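You operate a simulated robot arm through the tools that you are given. There is no shell and no other tool.

You run a simulated robot arm. Do the job below in one go: nothing can be reset, and whatever is moved stays where it is left.

Task
Lock the dispenser, empty the drip tray into the sink, refit it, unlock.

Only the result counts: the job must be done as asked and must still hold three seconds after the hand-in. Knocking over, shifting, dropping, spilling or breaking anything else fails it.

Robot
A 7-joint arm with a three-finger gripper, fixed in place. Base frame: the origin is on the floor under the middle of its stand, x ahead of it, y to its left, z up. Readings come in mm, rad, newtons and seconds.
It reaches about 1342 mm from its shoulder. Its first joint turns from -2.897 to 2.897 rad. Payload 2.69 kg.
The TCP is the grasp point between the finger pads, 30 mm short of the fingertips. In the tool frame z runs along the fingers and y along their closing line. The gripper opens to 128 mm; its body begins 117 mm behind the TCP.
Orientation is told as [roll, pitch, yaw] about the base's x, y, z axes, in that order, counted from this pose: with the fingers straight down and closing along the base's y, the tool's x points along the base's -x, its y along +y and its z along -z.

Tools
- The arm moves only by the tool nudge_tool. Its argument "steps" is one flat list of numbers, 7 for each row, row after row: the shift along the tool's x, y, z in mm, then the turn, a rotation vector about the tool's x, y, z in rad, then the opening, from 0 (shut) to 1 (fully open). In form: [dx, dy, dz, ax, ay, az, grip, dx, dy, dz, ax, ay, az, grip, ...]. A call has 1 to 20 rows; each row is the pose to reach, as a shift and turn from the pose commanded when the call began, along the tool's axes at that moment. Each row takes 0.2 s and may step no farther than 50 mm and 0.15 rad from the row before; otherwise, or with a gripper value out of range, the whole call is refused. Where a pose cannot be reached the arm comes as near as it can. A force on the tool above 40 N (or 10 N above the force at the start of the call, whichever is more), or a blocked arm, ends the call early, and 0.2 s more pass. The fingers move at their own pace (about 127 mm/s each) and stop on an object; they squeeze with about 25 N. The grip force told is the motor's: it shows also when the fingers shut on nothing. Time passes only in rows, and 0.2 s behind the last, so rows that repeat a pose let the fingers close. The reply holds the time, the measured pose of the TCP, the force on the tool along the base axes, the opening and the grip force, in the units named above and with some noise, with the torque about the TCP (base axes, N m) and any sound that the robot's microphone picked up.
- Cameras (640 x 400 px; columns grow to the right, rows downward): "scene" is fixed at [219.8, -499.1, 1719.6]; the picture's right is [0.94, -0.35, 0.00], its down [-0.17, -0.46, -0.87] and it looks along [0.30, 0.82, -0.49] (base axes); focal length 350 px, centre (320, 200). "wrist" rides on the gripper at [58, 54, -131] in the tool frame; the picture's right is [-0.68, 0.74, 0.00], its down [-0.62, -0.56, -0.55] and it looks along [-0.40, -0.37, 0.84] (tool axes); focal length 234 px, centre (320, 200).
- grab_frame(camera): a new picture of that camera. It takes no simulated time.
- lift_body(by): moves the trunk up (or, below 0, down) by that many mm; the arm rides with it, the base frame stays. It gives what a move gives, with no picture.
- measure_at(camera, pixels): there is no depth. For up to 12 entries [column, row, z] of the newest picture of that camera ("zoom" is the newest enlarged one), the place [x, y] in the base frame at which the ray of that pixel passes the height z, good to about 3 mm. It takes no simulated time.
- enlarge(camera, box): a new picture of the part [left, top, right, bottom] of that camera's present view, enlarged. It takes no simulated time.
- finish_job(): hands the job in; it is judged then, once.

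Open the gripper and draw the arm clear of the work before you hand the job in, unless the task says otherwise.

The tools are called as a command line: name --argument value ..., lists and objects as JSON in quotes. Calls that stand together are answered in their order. nudge_tool: Moves the arm, as the interface text tells. Its arguments: {"type":"object","properties":{"steps":{"type":"array","items":{"type":"number"}}},"required":["steps"]} The other tools are called the same way: lift_body (by) moves the trunk up or down; grab_frame (camera) takes a picture; measure_at (camera, pixels) gives the place at which the rays of pixels pass given heights; enlarge (camera, box) takes an enlarged picture of a part of a camera's view; finish_job () hands the job in.

At the start:

```text
clock: 0.0
ee_pos: [547.8, 419.8, 1460.5]
tcp_rot: [-0.001, 0.001, 0.0]
wrist_force: [-0.1, -0.6, -0.2]
torque: [0.03, 0.01, 0.0]
grip_width: 127.9
finger_force: 0.0
trunk travel left (down, up): [-150.0, 200.0]
```

scene: 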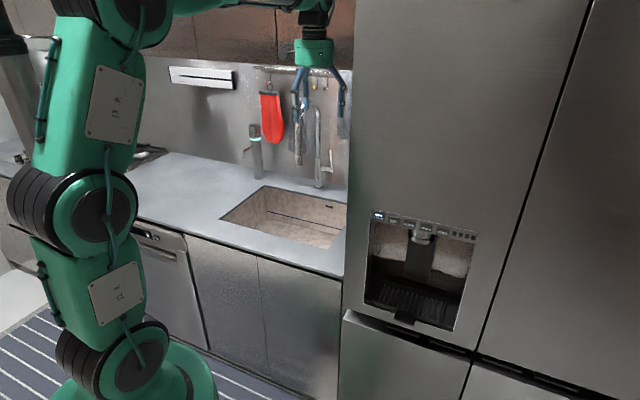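
wrist: 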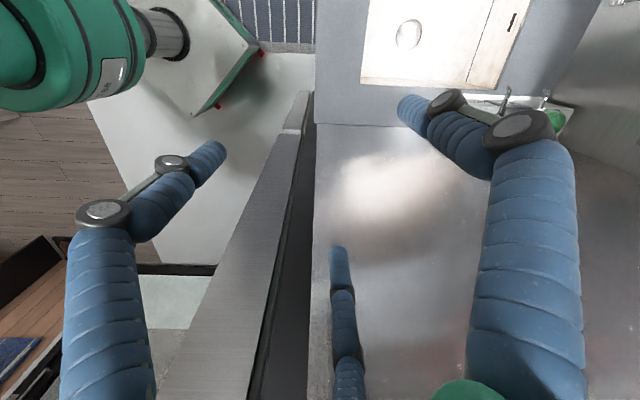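

I start by looking closely at the dispenser, around scene pixels (365-480, 205-335), and at the sink around (220-350, 180-250).

enlarge --camera "scene" --box '[340, 195, 500, 345]'

enlarge --camera "scene" --box '[360, 205, 490, 245]'

enlarge --camera "scene" --box '[200, 60, 360, 270]'

```text
2.67 times, centred on (420, 270) of scene
```

zoom: 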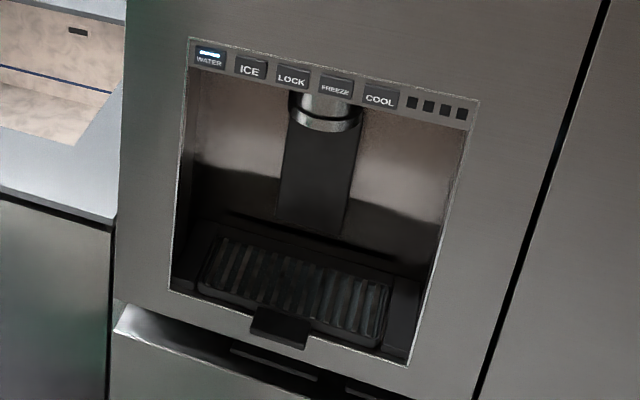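

```text
4.92 times, centred on (425, 225) of scene
```

zoom: 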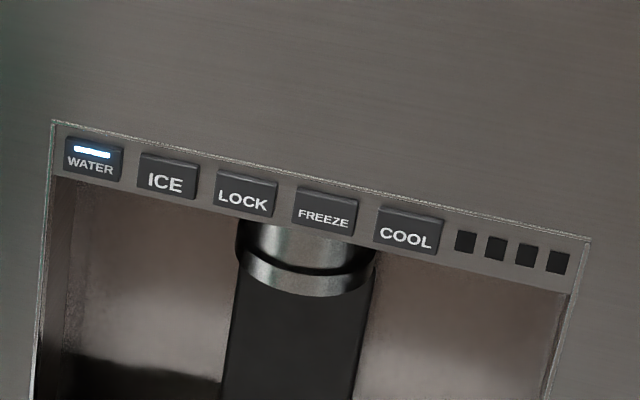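

```text
1.90 times, centred on (280, 165) of scene
```

zoom: 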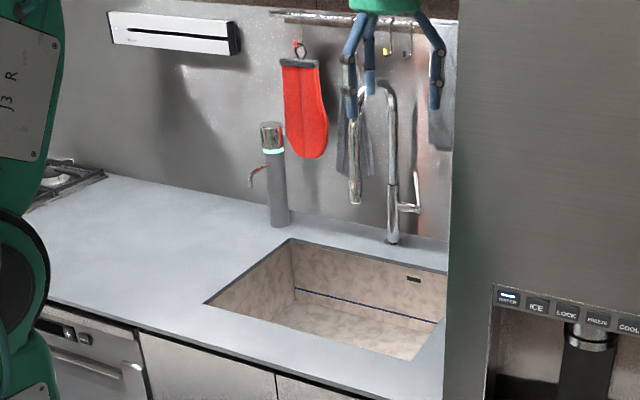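

The counter front edge runs from about (130,215) to (345,275) in the scene picture and the fridge's lower edges show near (345,315); I measure a number of points at guessed heights to find the layout's orientation.

grab_frame --camera "scene"

grab_frame --camera "wrist"

measure_at --camera "scene" --pixels '[[130, 217, 900], [345, 277, 900], [264, 186, 900], [220, 218, 900], [334, 249, 900], [346, 207, 900], [370, 213, 1200], [477, 235, 1200], [365, 300, 1000], [453, 330, 1000], [348, 315, 950], [470, 358, 950]]'

measure_at --camera "wrist" --pixels '[[316, 122, 900], [316, 10, 900], [362, 84, 900], [487, 88, 900], [372, 2, 900], [580, 5, 900]]'

```text
taken
```

scene: 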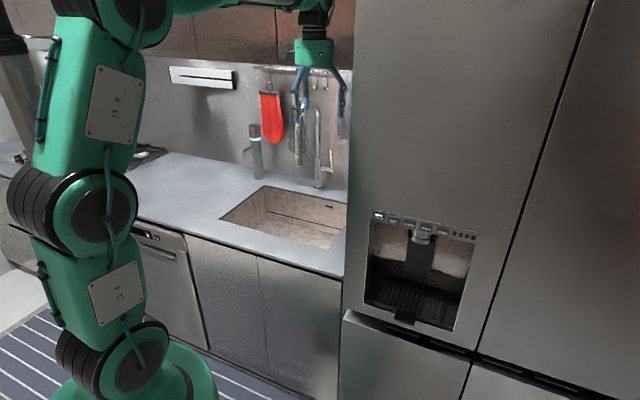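

```text
taken
```

wrist: 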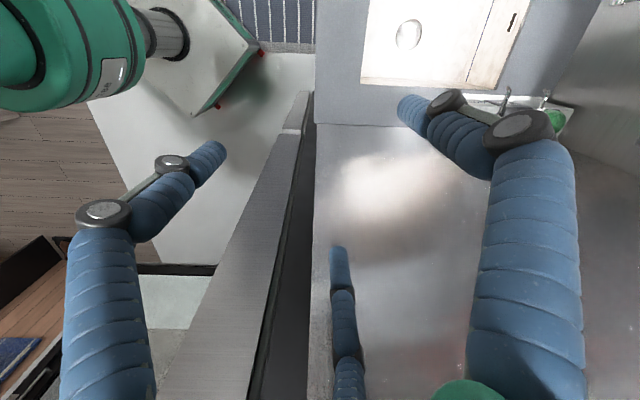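

```text
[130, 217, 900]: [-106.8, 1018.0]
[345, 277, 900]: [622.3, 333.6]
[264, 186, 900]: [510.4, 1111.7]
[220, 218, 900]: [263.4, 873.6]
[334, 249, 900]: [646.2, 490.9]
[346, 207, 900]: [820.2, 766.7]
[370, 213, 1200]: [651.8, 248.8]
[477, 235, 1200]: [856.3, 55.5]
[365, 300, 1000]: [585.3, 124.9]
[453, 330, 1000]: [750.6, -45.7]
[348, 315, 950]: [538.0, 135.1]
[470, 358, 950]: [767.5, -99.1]
```

```text
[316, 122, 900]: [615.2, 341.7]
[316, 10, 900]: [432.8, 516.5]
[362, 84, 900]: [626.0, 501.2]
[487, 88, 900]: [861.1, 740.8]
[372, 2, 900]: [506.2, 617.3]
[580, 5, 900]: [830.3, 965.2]
```

The counter corner triangulates to about (620,338,900), so the kitchen is turned: fridge face normal (into it) is about (0.684,0.729) and its front plane lies near n·p≈565. First I back the gripper away from the fridge along the normal.

nudge_tool --steps '[34.2, -36.5, 0, 0, 0, 0, 1, 68.4, -72.9, 0, 0, 0, 0, 1, 102.6, -109.4, 0, 0, 0, 0, 1, 136.8, -145.8, 0, 0, 0, 0, 1, 171, -182.3, 0, 0, 0, 0, 1, 205.2, -218.7, 0, 0, 0, 0, 1, 239.4, -255.2, 0, 0, 0, 0, 1]'

```text
clock: 1.6
ee_pos: [306.5, 162.0, 1461.1]
tcp_rot: [0.001, 0.0, 0.0]
wrist_force: [0.2, 0.2, 0.8]
torque: [-0.02, 0.03, 0.01]
grip_width: 128.1
finger_force: 0.1
trunk travel left (down, up): [-150.0, 200.0]
```

The arm is back at (306,162,1461) with free space; now I swing to in front of the dispenser while turning the fingers to point horizontally at the fridge (tool y up, tool z into the fridge).

nudge_tool --steps '[-20.3, -19.0, 25, -0.1241, -0.0491, 0.0491, 1, -40.6, -38.1, 50, -0.2483, -0.0982, 0.0982, 1, -60.9, -57.1, 75, -0.3724, -0.1473, 0.1473, 1, -81.2, -76.2, 100, -0.4965, -0.1964, 0.1964, 1, -101.5, -95.2, 125, -0.6206, -0.2455, 0.2455, 1, -121.8, -114.3, 150, -0.7448, -0.2947, 0.2947, 1, -142.0, -133.3, 175, -0.8689, -0.3438, 0.3438, 1, -162.3, -152.3, 200, -0.993, -0.3929, 0.3929, 1, -182.6, -171.4, 225, -1.1171, -0.442, 0.442, 1, -202.9, -190.4, 250, -1.2413, -0.4911, 0.4911, 1, -223.2, -209.5, 275, -1.3654, -0.5402, 0.5402, 1, -243.5, -228.5, 300, -1.4895, -0.5893, 0.5893, 1]'

grab_frame --camera "wrist"

grab_frame --camera "scene"

```text
clock: 4.2
ee_pos: [552.5, -64.4, 1160.7]
tcp_rot: [1.572, -0.003, -0.753]
wrist_force: [0.4, 0.6, 0.1]
torque: [-0.05, 0.01, -0.06]
grip_width: 128.2
finger_force: 0.0
trunk travel left (down, up): [-150.0, 200.0]
```

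```text
taken
```

wrist: 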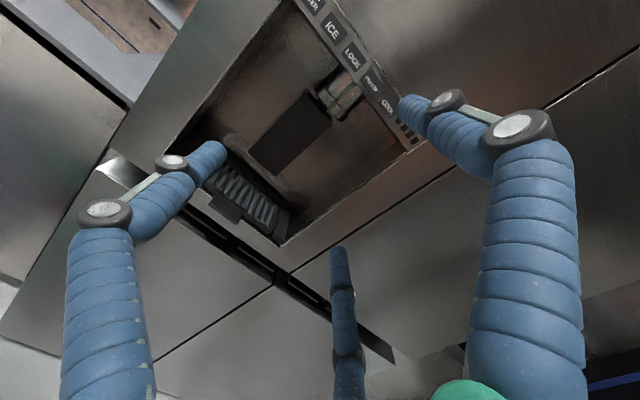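

```text
taken
```

scene: 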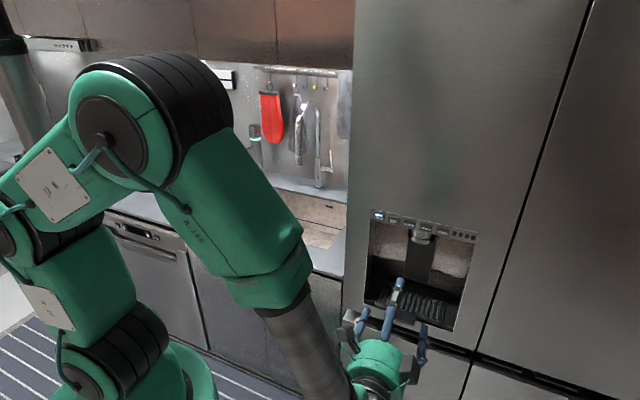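

The pose is reached; the wrist picture shows the dispenser rotated, buttons from about (310,5) to (410,135), tray grille at (245,195) and handle near (228,208). I enlarge this region.

enlarge --camera "wrist" --box '[200, 0, 440, 150]'

enlarge --camera "wrist" --box '[180, 120, 340, 260]'

enlarge --camera "scene" --box '[340, 195, 500, 400]'

```text
2.67 times, centred on (320, 75) of wrist
```

zoom: 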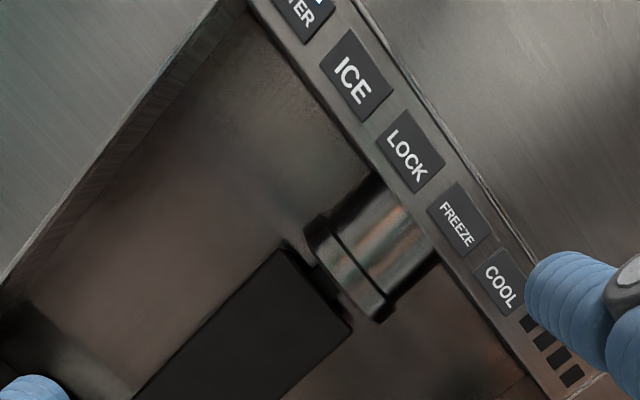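

```text
2.86 times, centred on (260, 190) of wrist
```

zoom: 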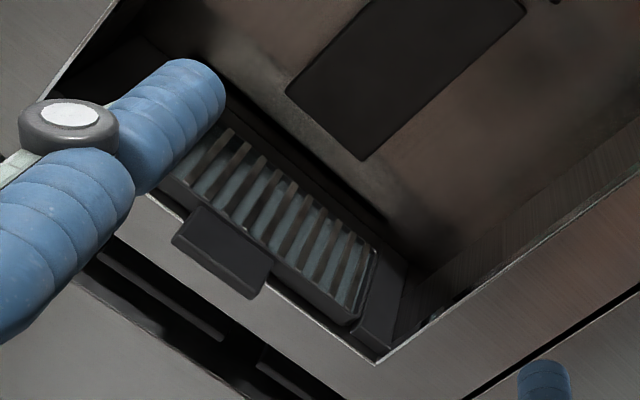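

```text
1.95 times, centred on (420, 298) of scene
```

zoom: 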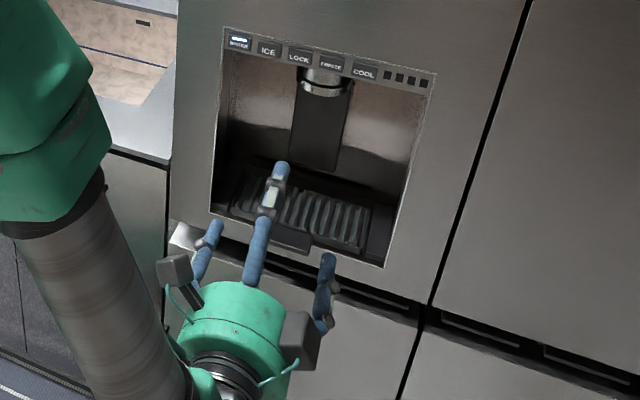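

Now I triangulate the LOCK button (wrist ≈(353.7,57.4), scene ≈(409.8,223.4)), and the tray handle (wrist ≈(226,212), scene ≈(405,318)) with several heights.

measure_at --camera "wrist" --pixels '[[353.7, 57.4, 1200], [353.7, 57.4, 1220], [353.7, 57.4, 1240], [226, 212, 900], [226, 212, 940], [226, 212, 980], [333, 30, 1220], [370, 84, 1220]]'

measure_at --camera "scene" --pixels '[[409.8, 223.4, 1200], [409.8, 223.4, 1220], [409.8, 223.4, 1240], [405, 318, 900], [405, 318, 940], [405, 318, 980], [394, 219.5, 1220], [426.5, 227, 1220]]'

```text
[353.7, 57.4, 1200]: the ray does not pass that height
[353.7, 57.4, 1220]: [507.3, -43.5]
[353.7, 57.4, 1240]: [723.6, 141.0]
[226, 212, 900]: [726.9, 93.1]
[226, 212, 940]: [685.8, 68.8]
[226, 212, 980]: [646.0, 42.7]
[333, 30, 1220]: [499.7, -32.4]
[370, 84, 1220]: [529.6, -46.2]
```

```text
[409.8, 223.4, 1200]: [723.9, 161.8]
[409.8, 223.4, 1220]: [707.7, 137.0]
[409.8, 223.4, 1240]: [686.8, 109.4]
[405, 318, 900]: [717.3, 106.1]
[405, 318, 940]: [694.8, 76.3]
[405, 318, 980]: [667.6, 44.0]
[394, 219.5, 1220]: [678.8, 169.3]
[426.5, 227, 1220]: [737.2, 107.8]
```

The handle looks like a horizontal tab about 56 mm wide jutting ~40 mm out near (700,85,935), LOCK is near (690,113,1237). The finger layout looks radial (tips at about (0,71), (±68,-44) in tool x,y), so I close the gripper here in free air and watch how the fingers meet.

nudge_tool --steps '[0, 0, 0, 0, 0, 0, 0.5, 0, 0, 0, 0, 0, 0, 0.5, 0, 0, 0, 0, 0, 0, 0.5]'

grab_frame --camera "wrist"

nudge_tool --steps '[0, 0, 0, 0, 0, 0, 0, 0, 0, 0, 0, 0, 0, 0, 0, 0, 0, 0, 0, 0, 0]'

grab_frame --camera "wrist"

```text
clock: 5.0
ee_pos: [551.2, -63.6, 1160.1]
tcp_rot: [1.57, 0.0, -0.753]
wrist_force: [-0.2, 0.2, 0.3]
torque: [0.03, 0.01, 0.05]
grip_width: 63.9
finger_force: 0.1
trunk travel left (down, up): [-150.0, 200.0]
```

```text
taken
```

wrist: 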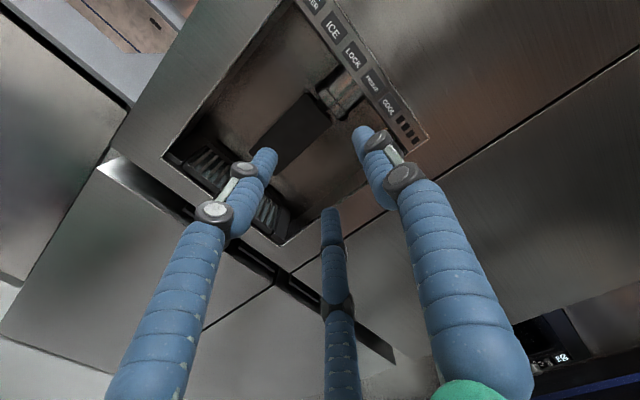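

```text
clock: 5.8
ee_pos: [550.6, -65.0, 1159.3]
tcp_rot: [1.572, 0.0, -0.75]
wrist_force: [-1.1, 0.1, 0.4]
torque: [0.04, 0.02, 0.01]
grip_width: 2.2
finger_force: 25.4
trunk travel left (down, up): [-150.0, 200.0]
```

```text
taken
```

wrist: 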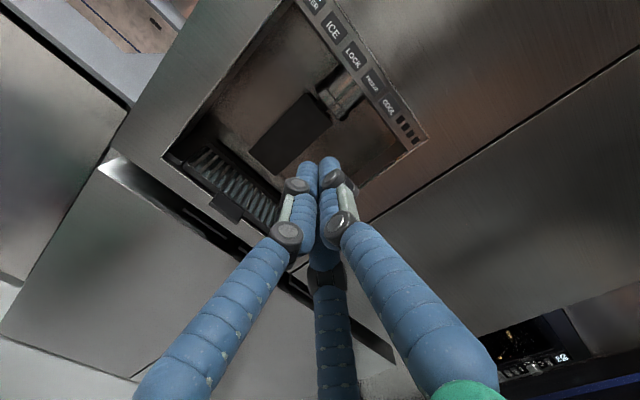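

The fingers close radially (single finger on tool +y, two at ±x,-y). For pressing LOCK I use the single upper finger with the gripper open; I open and move so that fingertip (tool (0,71,30)) sits about 65 mm in front of LOCK.

nudge_tool --steps '[5, 1.5, 20, 0, 0, 0, 1, 10, 3, 40, 0, 0, 0, 1, 15, 5, 70, 0, 0, 0, 1, 20, 6, 100, 0, 0, 0, 1, 20, 6, 130, 0, 0, 0, 1]'

grab_frame --camera "wrist"

enlarge --camera "wrist" --box '[240, 0, 560, 200]'

enlarge --camera "scene" --box '[340, 195, 500, 345]'

```text
clock: 7.0
ee_pos: [625.1, 44.1, 1166.4]
tcp_rot: [1.572, 0.003, -0.752]
wrist_force: [0.0, -0.1, -0.8]
torque: [-0.02, -0.03, 0.02]
grip_width: 128.0
finger_force: 0.1
trunk travel left (down, up): [-150.0, 200.0]
```

```text
taken
```

wrist: 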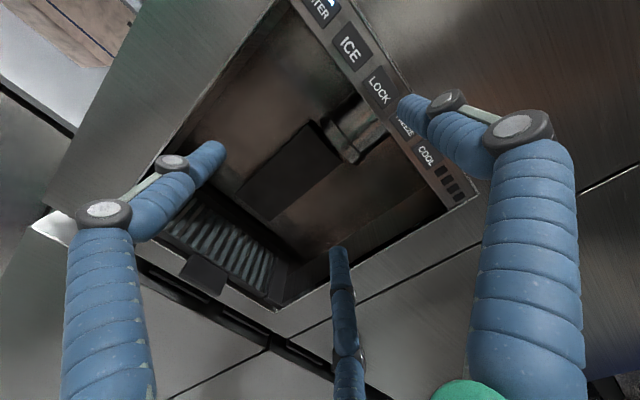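

```text
2.00 times, centred on (400, 100) of wrist
```

zoom: 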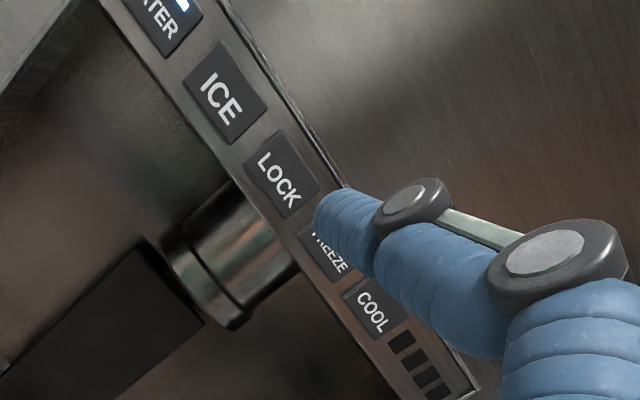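

```text
2.67 times, centred on (420, 270) of scene
```

zoom: 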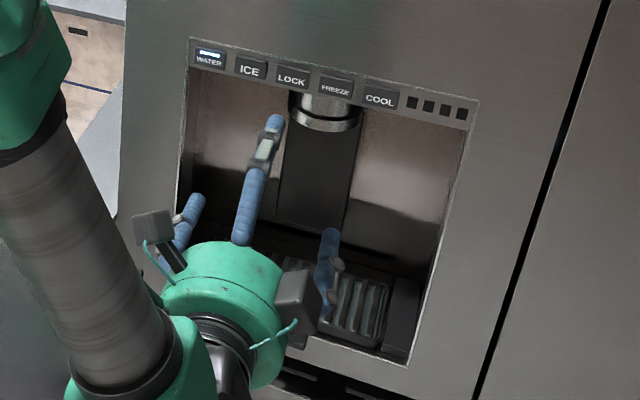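

LOCK now back-projects to u≈425, z≈1240, and the fingertip is at u≈425, z≈1237; I shift slightly (+1.5, +2.5) and advance 52 mm, then check.

nudge_tool --steps '[1.5, 2.5, 20, 0, 0, 0, 1, 1.5, 2.5, 40, 0, 0, 0, 1, 1.5, 2.5, 52, 0, 0, 0, 1]'

enlarge --camera "wrist" --box '[320, 50, 480, 150]'

enlarge --camera "scene" --box '[360, 205, 490, 285]'

```text
clock: 7.8
ee_pos: [659.8, 84.3, 1169.0]
tcp_rot: [1.571, 0.0, -0.752]
wrist_force: [0.3, -0.8, 0.3]
torque: [-0.02, -0.04, 0.02]
grip_width: 127.9
finger_force: 0.1
trunk travel left (down, up): [-150.0, 200.0]
```

```text
4.00 times, centred on (400, 100) of wrist
```

zoom: 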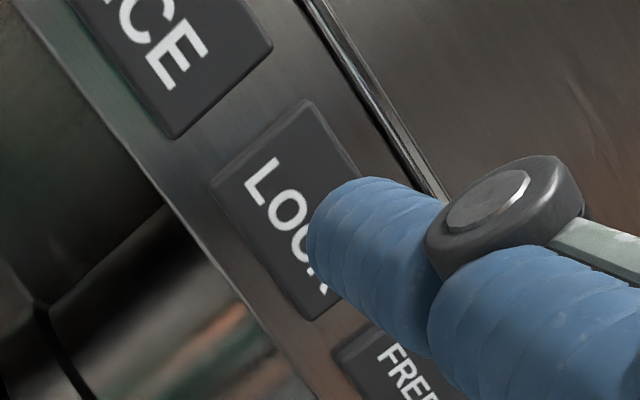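

```text
4.92 times, centred on (425, 245) of scene
```

zoom: 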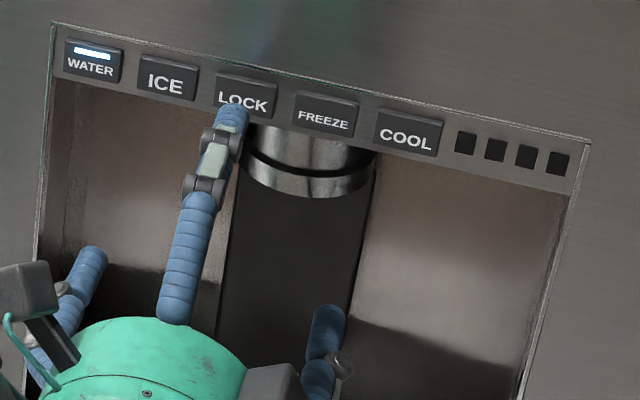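

The fingertip is right in front of LOCK (wrist zoom: button centre ≈(285,215), tip ≈(330,245)). I press slowly in small steps and listen.

nudge_tool --steps '[0, 0, 3, 0, 0, 0, 1, 0, 0, 6, 0, 0, 0, 1, 0, 0, 9, 0, 0, 0, 1]'

enlarge --camera "wrist" --box '[320, 50, 480, 150]'

```text
clock: 8.6
ee_pos: [665.4, 91.0, 1169.1]
tcp_rot: [1.571, 0.001, -0.753]
wrist_force: [0.6, -0.8, 0.5]
torque: [-0.04, 0.03, 0.01]
grip_width: 127.9
finger_force: 0.1
trunk travel left (down, up): [-150.0, 200.0]
```

```text
4.00 times, centred on (400, 100) of wrist
```

zoom: 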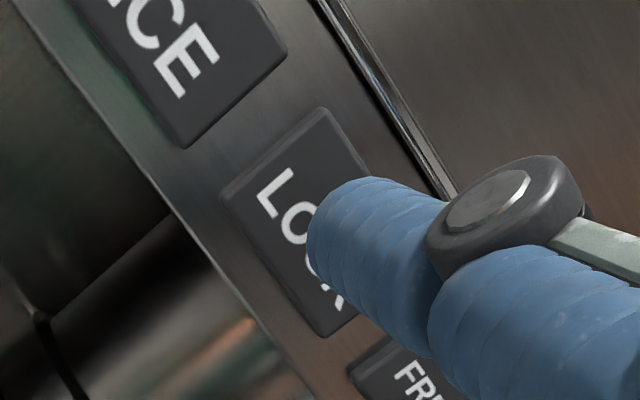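

No contact yet; I keep advancing by small steps.

nudge_tool --steps '[0, 0, 2, 0, 0, 0, 1, 0, 0, 4, 0, 0, 0, 1, 0, 0, 6, 0, 0, 0, 1]'

enlarge --camera "wrist" --box '[320, 50, 480, 150]'

```text
clock: 9.4
ee_pos: [670.2, 93.9, 1169.7]
tcp_rot: [1.572, -0.001, -0.752]
wrist_force: [-0.5, -0.5, -0.2]
torque: [0.01, 0.0, 0.0]
grip_width: 127.9
finger_force: 0.1
trunk travel left (down, up): [-150.0, 200.0]
```

```text
4.00 times, centred on (400, 100) of wrist
```

zoom: 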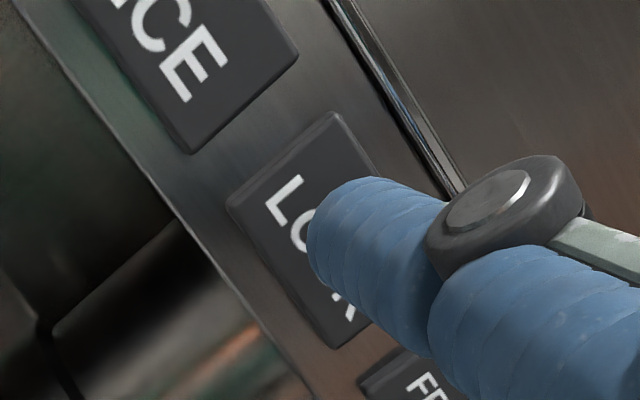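

Still free; button centre is about at zoom (305,232) behind the tip. I keep on in 2 mm steps.

nudge_tool --steps '[0, 0, 2, 0, 0, 0, 1, 0, 0, 4, 0, 0, 0, 1, 0, 0, 6, 0, 0, 0, 1]'

enlarge --camera "wrist" --box '[320, 50, 480, 150]'

```text
clock: 10.2
ee_pos: [674.5, 99.2, 1167.9]
tcp_rot: [1.571, -0.001, -0.753]
wrist_force: [0.3, -0.1, 0.1]
torque: [0.0, -0.02, 0.0]
grip_width: 127.7
finger_force: 0.1
trunk travel left (down, up): [-150.0, 200.0]
```

```text
4.00 times, centred on (400, 100) of wrist
```

zoom: 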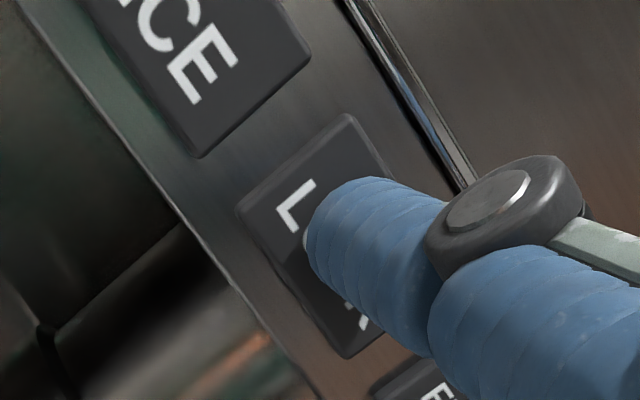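

Still no force; tip at n≈564. I continue in small steps.

nudge_tool --steps '[0, 0, 2, 0, 0, 0, 1, 0, 0, 4, 0, 0, 0, 1, 0, 0, 5, 0, 0, 0, 1]'

enlarge --camera "wrist" --box '[320, 50, 480, 150]'

```text
clock: 11.0
ee_pos: [677.3, 101.3, 1167.0]
tcp_rot: [1.573, -0.001, -0.752]
wrist_force: [-8.1, -8.6, 1.5]
torque: [0.7, -0.59, -0.04]
grip_width: 128.3
finger_force: 0.1
trunk travel left (down, up): [-150.0, 200.0]
heard: click
```

```text
4.00 times, centred on (400, 100) of wrist
```

zoom: 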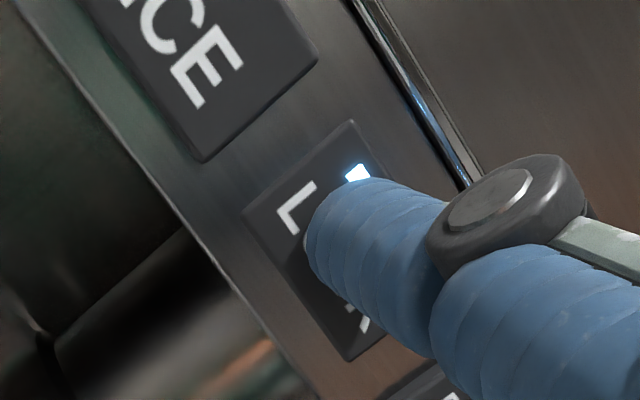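

A click was heard and the LOCK LED lit at zoom (357,175). I back straight off and check that the LED stays on.

nudge_tool --steps '[0, 0, -10, 0, 0, 0, 1, 0, 0, -40, 0, 0, 0, 1, 0, 0, -80, 0, 0, 0, 1, 0, 0, -120, 0, 0, 0, 1]'

enlarge --camera "scene" --box '[360, 205, 490, 245]'

grab_frame --camera "wrist"

```text
clock: 12.0
ee_pos: [595.4, 15.7, 1166.9]
tcp_rot: [1.571, 0.0, -0.752]
wrist_force: [-0.5, 0.0, 0.0]
torque: [0.0, 0.0, -0.03]
grip_width: 128.2
finger_force: 0.1
trunk travel left (down, up): [-150.0, 200.0]
```

```text
4.92 times, centred on (425, 225) of scene
```

zoom: 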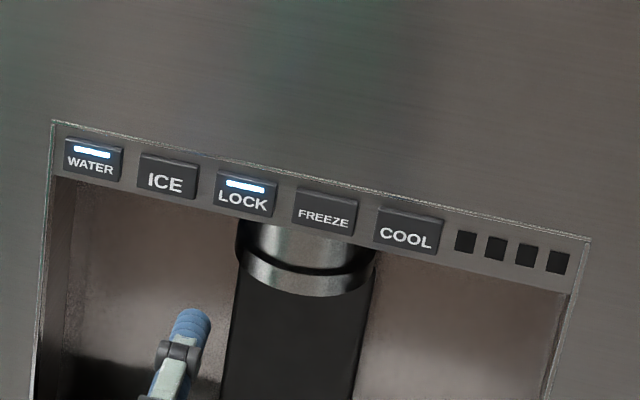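

```text
taken
```

wrist: 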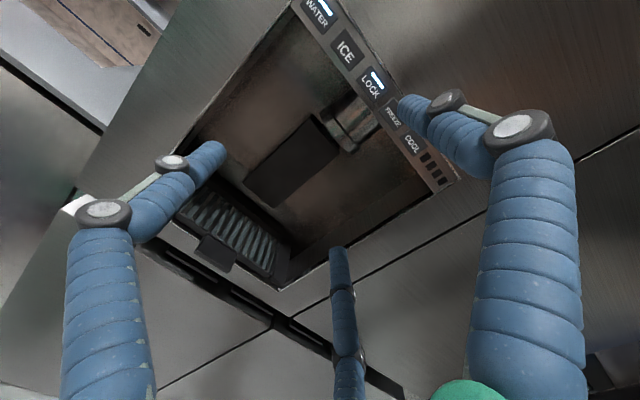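

LOCK stays lit (zoom (245,186)). Now I lower and shift the gripper to get a closer wrist view of the tray and its handle.

nudge_tool --steps '[-5, -30, -10, 0, 0, 0, 1, -10, -65, -20, 0, 0, 0, 1, -20, -100, -30, 0, 0, 0, 1, -30, -130, -40, 0, 0, 0, 1]'

grab_frame --camera "wrist"

enlarge --camera "wrist" --box '[160, 30, 400, 180]'

enlarge --camera "scene" --box '[340, 195, 500, 345]'

```text
clock: 13.0
ee_pos: [590.7, -35.5, 1038.9]
tcp_rot: [1.569, 0.001, -0.752]
wrist_force: [-0.2, 0.6, 0.0]
torque: [-0.03, 0.0, 0.01]
grip_width: 127.9
finger_force: 0.0
trunk travel left (down, up): [-150.0, 200.0]
```

```text
taken
```

wrist: 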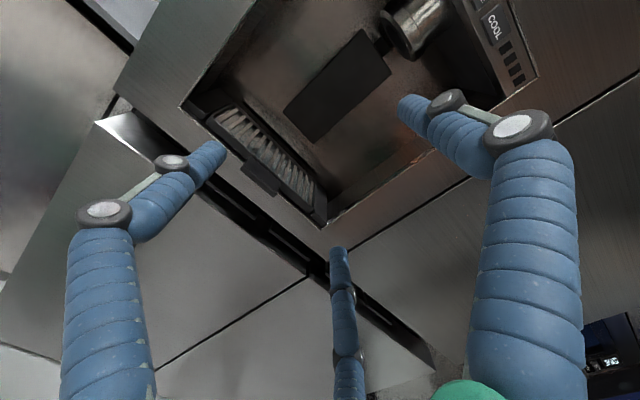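

```text
2.67 times, centred on (280, 105) of wrist
```

zoom: 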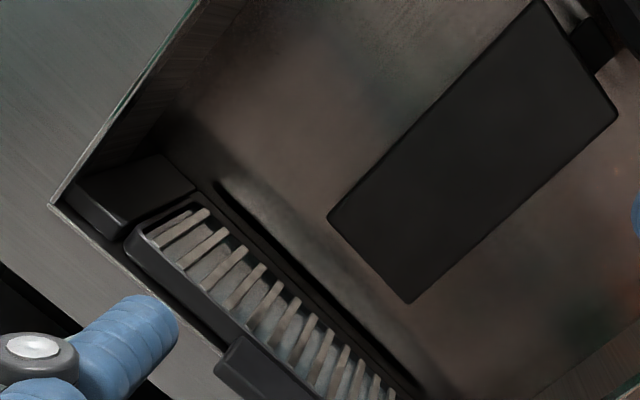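

```text
2.67 times, centred on (420, 270) of scene
```

zoom: 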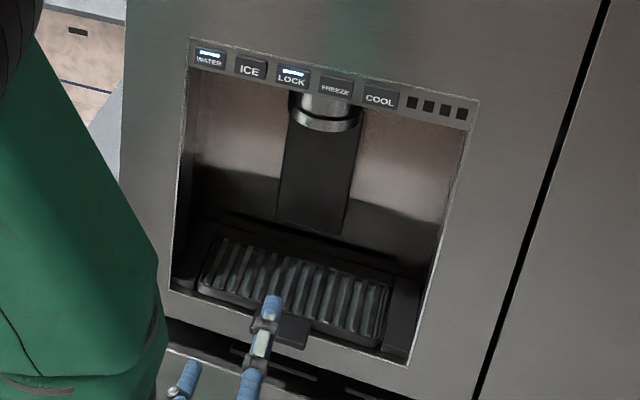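

The tray sits between two black side blocks with its handle over the sill. I lower the hand 110 mm to get a near-horizontal look at the handle's profile and thickness.

nudge_tool --steps '[0, -40, 0, 0, 0, 0, 1, 0, -80, 0, 0, 0, 0, 1, 0, -110, 0, 0, 0, 0, 1]'

grab_frame --camera "wrist"

enlarge --camera "wrist" --box '[220, 0, 420, 125]'

```text
clock: 13.8
ee_pos: [591.6, -34.6, 929.2]
tcp_rot: [1.57, -0.001, -0.752]
wrist_force: [-0.2, 1.2, -0.1]
torque: [0.0, 0.0, 0.0]
grip_width: 128.1
finger_force: 0.1
trunk travel left (down, up): [-150.0, 200.0]
```

```text
taken
```

wrist: 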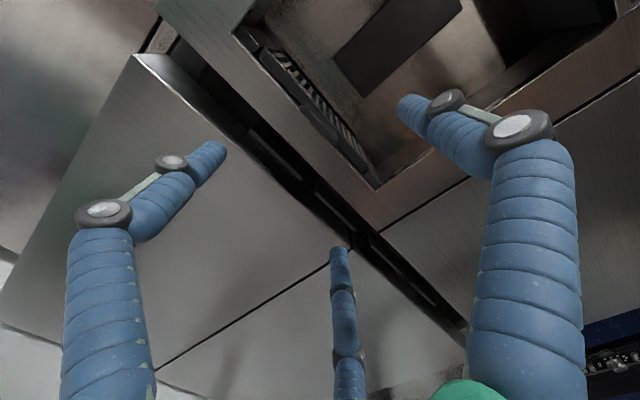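

```text
3.20 times, centred on (320, 62) of wrist
```

zoom: 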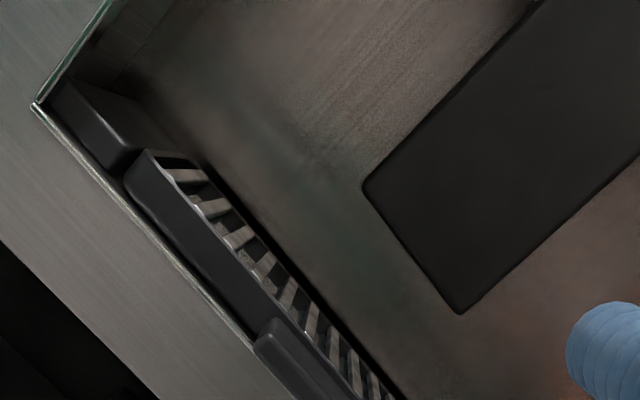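

I zoom onto the handle itself, around wrist (300-350, 85-150).

enlarge --camera "wrist" --box '[280, 70, 400, 190]'

enlarge --camera "scene" --box '[360, 270, 470, 340]'

```text
3.33 times, centred on (340, 130) of wrist
```

zoom: 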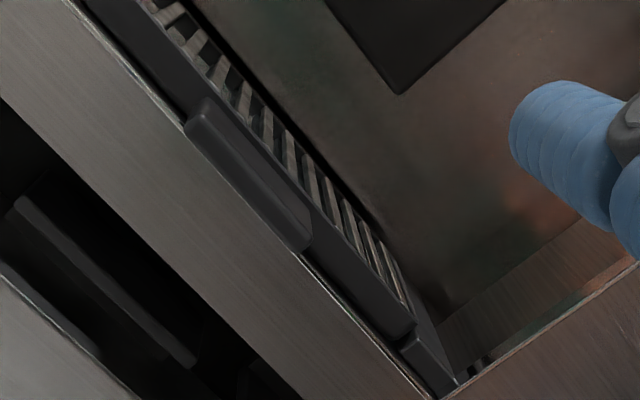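

```text
5.71 times, centred on (415, 305) of scene
```

zoom: 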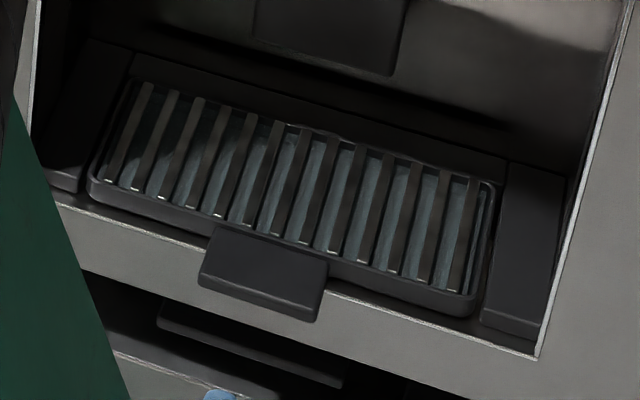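

The scene zoom shows it clearly: open box tray with slats, water inside, and a flat tab handle about 58 mm wide and ~8 mm thick. I take a tighter wrist zoom of the handle for triangulation.

enlarge --camera "wrist" --box '[285, 85, 350, 150]'

enlarge --camera "scene" --box '[385, 300, 425, 330]'

```text
6.15 times, centred on (318, 118) of wrist
```

zoom: 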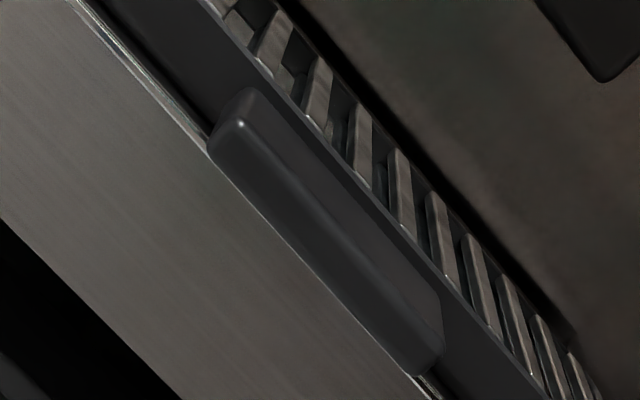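

```text
13.33 times, centred on (405, 315) of scene
```

zoom: 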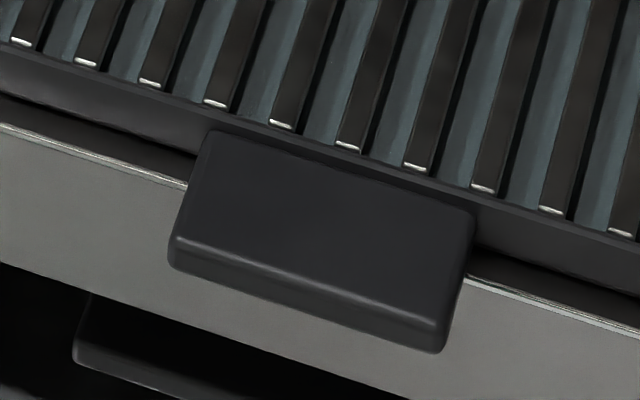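

I compute the handle and sill rays exactly through measure_at: handle front-top-left, front-top-right, and the sill edge next to the handle in both pictures.

grab_frame --camera "wrist"

measure_at --camera "wrist" --pixels '[[304.7, 105.8, 940], [304.7, 105.8, 920], [335.9, 138.3, 940], [335.9, 138.3, 920], [298.5, 107.4, 930], [298.5, 107.4, 910], [307.4, 100.4, 940], [307.4, 100.4, 920]]'

measure_at --camera "scene" --pixels '[[394.5, 317.85, 940], [394.5, 317.85, 920], [414, 324.15, 940], [414, 324.15, 920], [394.9, 313.9, 930], [394.9, 313.9, 910], [396.4, 309.9, 940], [396.4, 309.9, 920], [416.4, 316.1, 940], [416.4, 316.1, 920]]'

```text
taken
```

wrist: 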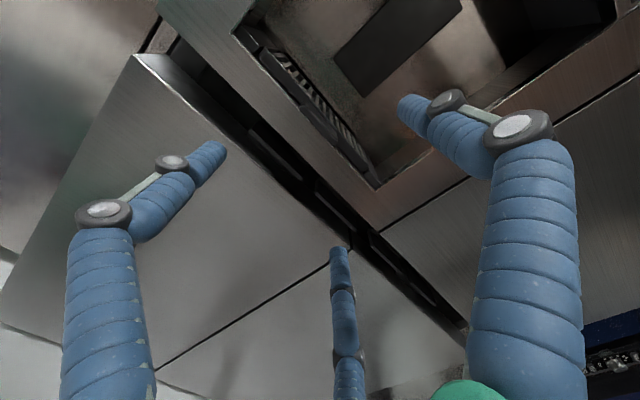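

```text
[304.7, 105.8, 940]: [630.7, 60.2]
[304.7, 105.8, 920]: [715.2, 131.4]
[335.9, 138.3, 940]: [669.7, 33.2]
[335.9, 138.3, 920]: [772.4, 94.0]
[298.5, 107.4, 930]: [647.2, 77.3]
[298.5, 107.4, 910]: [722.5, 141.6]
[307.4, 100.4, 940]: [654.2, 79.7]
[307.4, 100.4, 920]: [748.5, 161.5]
```

```text
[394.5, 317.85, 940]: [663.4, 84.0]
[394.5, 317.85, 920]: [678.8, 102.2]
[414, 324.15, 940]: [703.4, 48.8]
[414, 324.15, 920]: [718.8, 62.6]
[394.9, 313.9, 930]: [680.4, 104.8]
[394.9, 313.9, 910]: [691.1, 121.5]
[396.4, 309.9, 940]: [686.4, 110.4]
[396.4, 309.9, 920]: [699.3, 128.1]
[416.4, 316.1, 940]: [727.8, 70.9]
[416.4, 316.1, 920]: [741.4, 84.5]
```

Triangulated: tab front n≈525, back n≈559, top z≈932, thickness ≈8 mm, u from 425 to 479 (centre ≈452); sill edge n≈552, z≈919. Before touching the tray I look at the sink and faucet once more in the scene view.

grab_frame --camera "scene"

enlarge --camera "scene" --box '[200, 60, 360, 270]'

```text
taken
```

scene: 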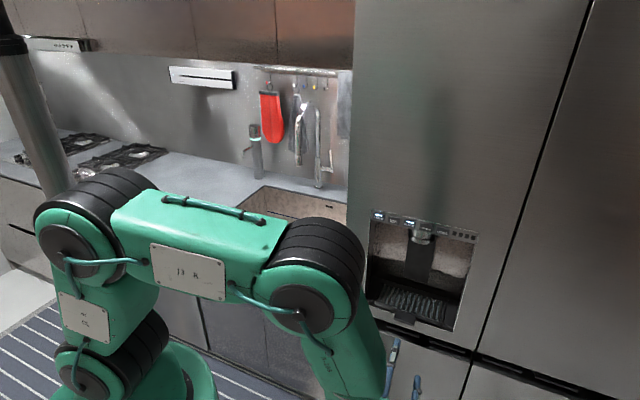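

```text
1.90 times, centred on (280, 165) of scene
```

zoom: 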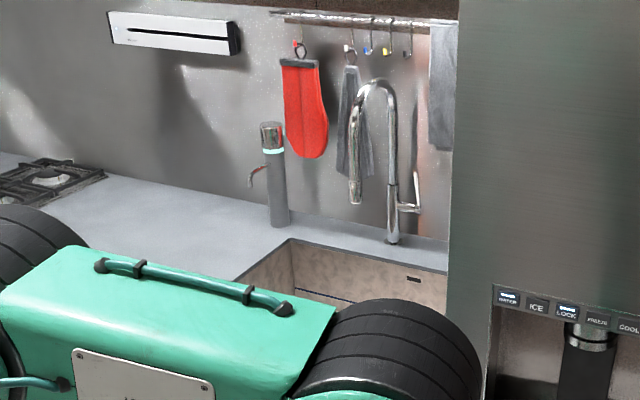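

The gooseneck faucet base is at scene (318.4,187.6) and its spout end at (298.4,167.6); I measure these and the sink's corners.

measure_at --camera "scene" --pixels '[[318.4, 187.6, 900], [298.4, 167.6, 1000], [298.4, 167.6, 1050], [298.4, 167.6, 1100], [298.4, 167.6, 1150], [309, 103, 1250], [309, 103, 1350], [264.5, 186.5, 900], [347, 208, 900], [258, 178, 900]]'

```text
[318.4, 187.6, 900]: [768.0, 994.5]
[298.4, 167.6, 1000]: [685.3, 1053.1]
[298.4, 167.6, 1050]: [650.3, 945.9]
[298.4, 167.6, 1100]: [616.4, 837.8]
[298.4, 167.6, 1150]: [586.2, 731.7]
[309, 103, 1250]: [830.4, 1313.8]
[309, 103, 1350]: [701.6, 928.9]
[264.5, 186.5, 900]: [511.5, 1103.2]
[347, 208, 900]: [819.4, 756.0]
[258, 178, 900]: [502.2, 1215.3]
```

Faucet: base n≈1250, u≈-120; spout end near n≈1032, u≈-122, z≈1100 – I'll pour left of it. Now I approach the tab: gripper half open, TCP to u≈452, z≈924, stopping short at n≈497 to check.

nudge_tool --steps '[1, -2, 30, 0, 0, 0, 0.5, 2, -4, 60, 0, 0, 0, 0.5, 3, -5.5, 90, 0, 0, 0, 0.5, 3, -5.5, 117, 0, 0, 0, 0.5]'

grab_frame --camera "wrist"

enlarge --camera "wrist" --box '[240, 80, 440, 205]'

enlarge --camera "scene" --box '[360, 260, 470, 340]'

```text
clock: 14.8
ee_pos: [667.8, 54.1, 923.1]
tcp_rot: [1.572, 0.001, -0.751]
wrist_force: [-0.2, 0.2, -0.4]
torque: [-0.01, 0.01, 0.01]
grip_width: 63.7
finger_force: 0.1
trunk travel left (down, up): [-150.0, 200.0]
```

```text
taken
```

wrist: 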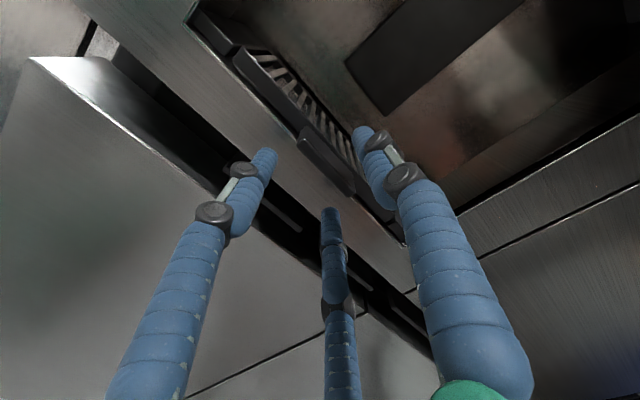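

```text
3.20 times, centred on (340, 142) of wrist
```

zoom: 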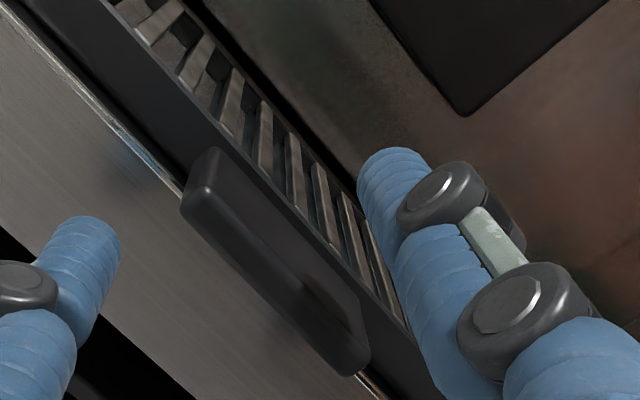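

```text
5.00 times, centred on (415, 300) of scene
```

zoom: 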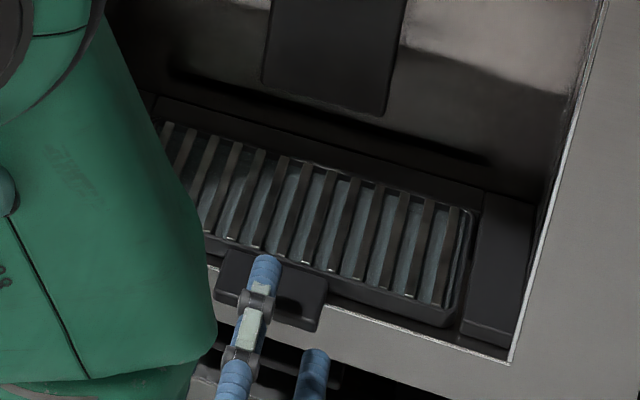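

The tab's front face centre (zoom ≈(272,282)) lies 4.5 mm above and ~2 mm right of the tool axis, as I want for the tripod grip. I advance 20 mm more in small steps, watching the force.

nudge_tool --steps '[-1, 0, 5, 0, 0, 0, 0.5, -1.8, 0, 10, 0, 0, 0, 0.5, -1.8, 0, 15, 0, 0, 0, 0.5, -1.8, 0, 20, 0, 0, 0, 0.5]'

enlarge --camera "wrist" --box '[240, 100, 440, 225]'

```text
clock: 15.8
ee_pos: [683.6, 66.6, 922.3]
tcp_rot: [1.57, -0.001, -0.752]
wrist_force: [0.2, 0.1, -0.2]
torque: [-0.01, -0.03, 0.0]
grip_width: 63.9
finger_force: 0.0
trunk travel left (down, up): [-150.0, 200.0]
```

```text
3.20 times, centred on (340, 162) of wrist
```

zoom: 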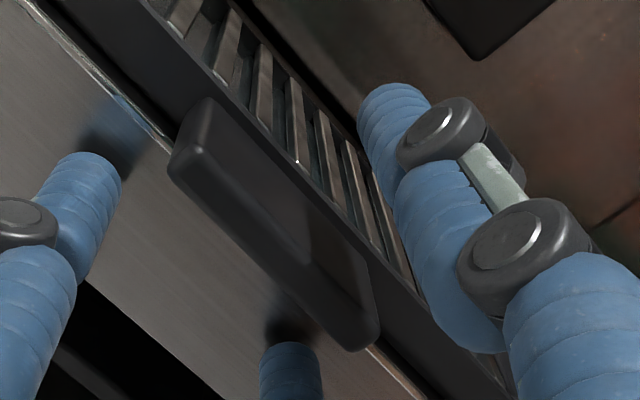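

Tips are now about 6 mm short of the door face and beside the tab. I close in stages, watching the force on the tool.

nudge_tool --steps '[0, 0, 0, 0, 0, 0, 0.3, 0, 0, 0, 0, 0, 0, 0.25, 0, 0, 0, 0, 0, 0, 0.2]'

enlarge --camera "wrist" --box '[240, 100, 440, 225]'

```text
clock: 16.6
ee_pos: [683.4, 68.0, 922.2]
tcp_rot: [1.57, 0.0, -0.752]
wrist_force: [0.5, 0.1, 0.1]
torque: [-0.01, 0.03, 0.01]
grip_width: 25.6
finger_force: 0.1
trunk travel left (down, up): [-150.0, 200.0]
```

```text
3.20 times, centred on (340, 162) of wrist
```

zoom: 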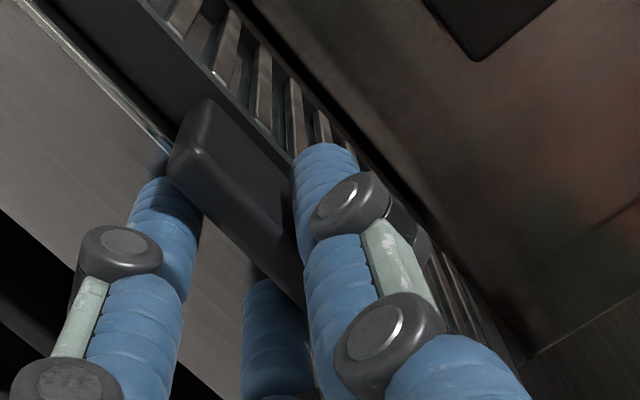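

At 25.6 mm opening nothing touches yet; the tab sits between the upper and the two lower fingers. I close on it.

nudge_tool --steps '[0, 0, 0, 0, 0, 0, 0.16, 0, 0, 0, 0, 0, 0, 0.12, 0, 0, 0, 0, 0, 0, 0.08, 0, 0, 0, 0, 0, 0, 0.04, 0, 0, 0, 0, 0, 0, 0]'

enlarge --camera "wrist" --box '[240, 100, 440, 225]'

enlarge --camera "scene" --box '[360, 260, 470, 340]'

```text
clock: 17.8
ee_pos: [683.2, 66.6, 923.7]
tcp_rot: [1.572, -0.001, -0.752]
wrist_force: [2.6, 4.6, 23.1]
torque: [0.66, -0.61, 0.0]
grip_width: 17.3
finger_force: 24.5
trunk travel left (down, up): [-150.0, 200.0]
```

```text
3.20 times, centred on (340, 162) of wrist
```

zoom: 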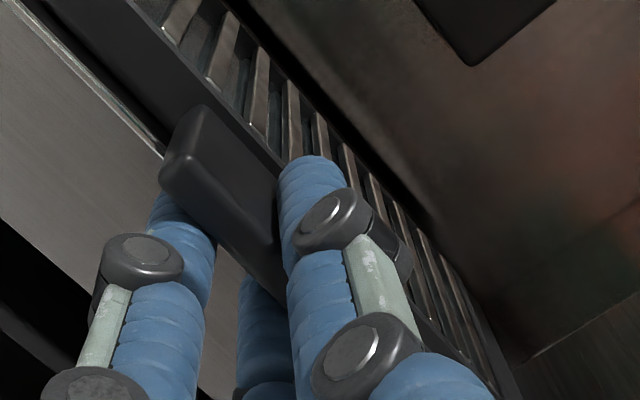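

```text
5.00 times, centred on (415, 300) of scene
```

zoom: 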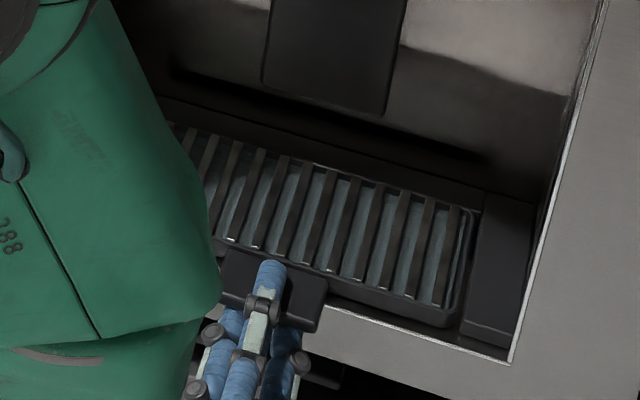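

Gripped at 17.3 mm, but the tool feels +23 N upward, so the upper finger is pressing the tray down; I raise the tool 1 mm to relieve it.

nudge_tool --steps '[0, 0.5, 0, 0, 0, 0, 0, 0, 1, 0, 0, 0, 0, 0]'

```text
clock: 18.4
ee_pos: [683.2, 66.8, 924.3]
tcp_rot: [1.57, 0.0, -0.752]
wrist_force: [5.4, 2.7, 19.6]
torque: [0.57, -0.51, -0.07]
grip_width: 17.5
finger_force: 24.5
trunk travel left (down, up): [-150.0, 200.0]
```

Falling slowly (19.6 N); I raise 2 mm more in small steps.

nudge_tool --steps '[0, 1, 0, 0, 0, 0, 0, 0, 2, 0, 0, 0, 0, 0]'

```text
clock: 19.0
ee_pos: [682.7, 66.4, 925.0]
tcp_rot: [1.57, 0.002, -0.75]
wrist_force: [2.2, -1.5, 5.9]
torque: [0.13, -0.18, -0.07]
grip_width: 17.5
finger_force: 24.9
trunk travel left (down, up): [-150.0, 200.0]
```

Now 5.9 N; one more millimetre should make it neutral.

nudge_tool --steps '[0, 1, 0, 0, 0, 0, 0]'

```text
clock: 19.4
ee_pos: [682.1, 66.6, 925.5]
tcp_rot: [1.57, 0.001, -0.752]
wrist_force: [-0.2, 0.1, -0.6]
torque: [-0.07, 0.12, 0.01]
grip_width: 17.4
finger_force: 25.1
trunk travel left (down, up): [-150.0, 200.0]
```

Neutral now (-0.6 N). I record this seated grip pose (682.1, 66.6, 925.5) and pull gently straight out by 8 mm, watching the force.

nudge_tool --steps '[0, 0, -2, 0, 0, 0, 0, 0, 0, -4, 0, 0, 0, 0, 0, 0, -6, 0, 0, 0, 0, 0, 0, -8, 0, 0, 0, 0]'

enlarge --camera "scene" --box '[360, 260, 470, 340]'

enlarge --camera "wrist" --box '[240, 60, 440, 225]'

```text
clock: 20.4
ee_pos: [678.6, 61.2, 925.9]
tcp_rot: [1.571, 0.0, -0.752]
wrist_force: [-0.2, -0.7, -0.3]
torque: [-0.1, 0.08, -0.01]
grip_width: 17.5
finger_force: 25.0
trunk travel left (down, up): [-150.0, 200.0]
```

```text
5.00 times, centred on (415, 300) of scene
```

zoom: 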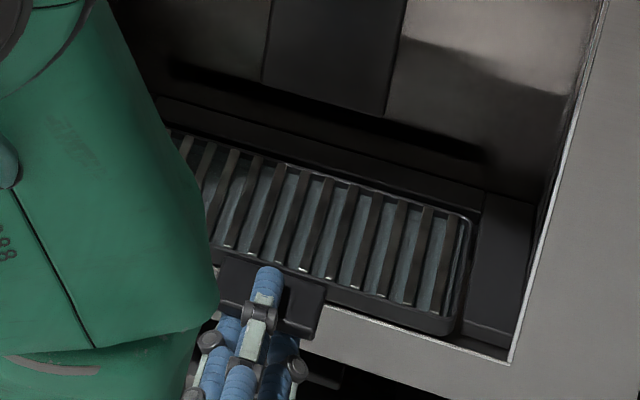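

```text
2.42 times, centred on (340, 142) of wrist
```

zoom: 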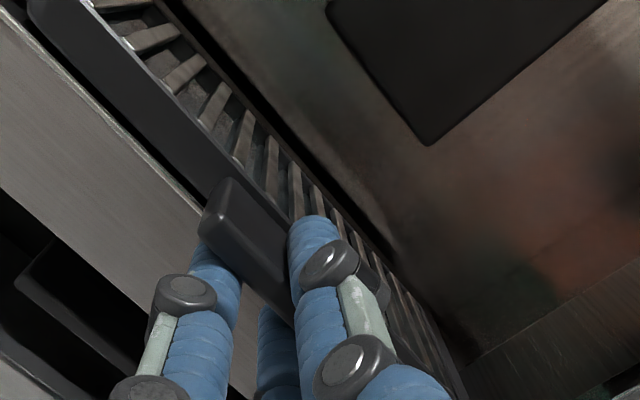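

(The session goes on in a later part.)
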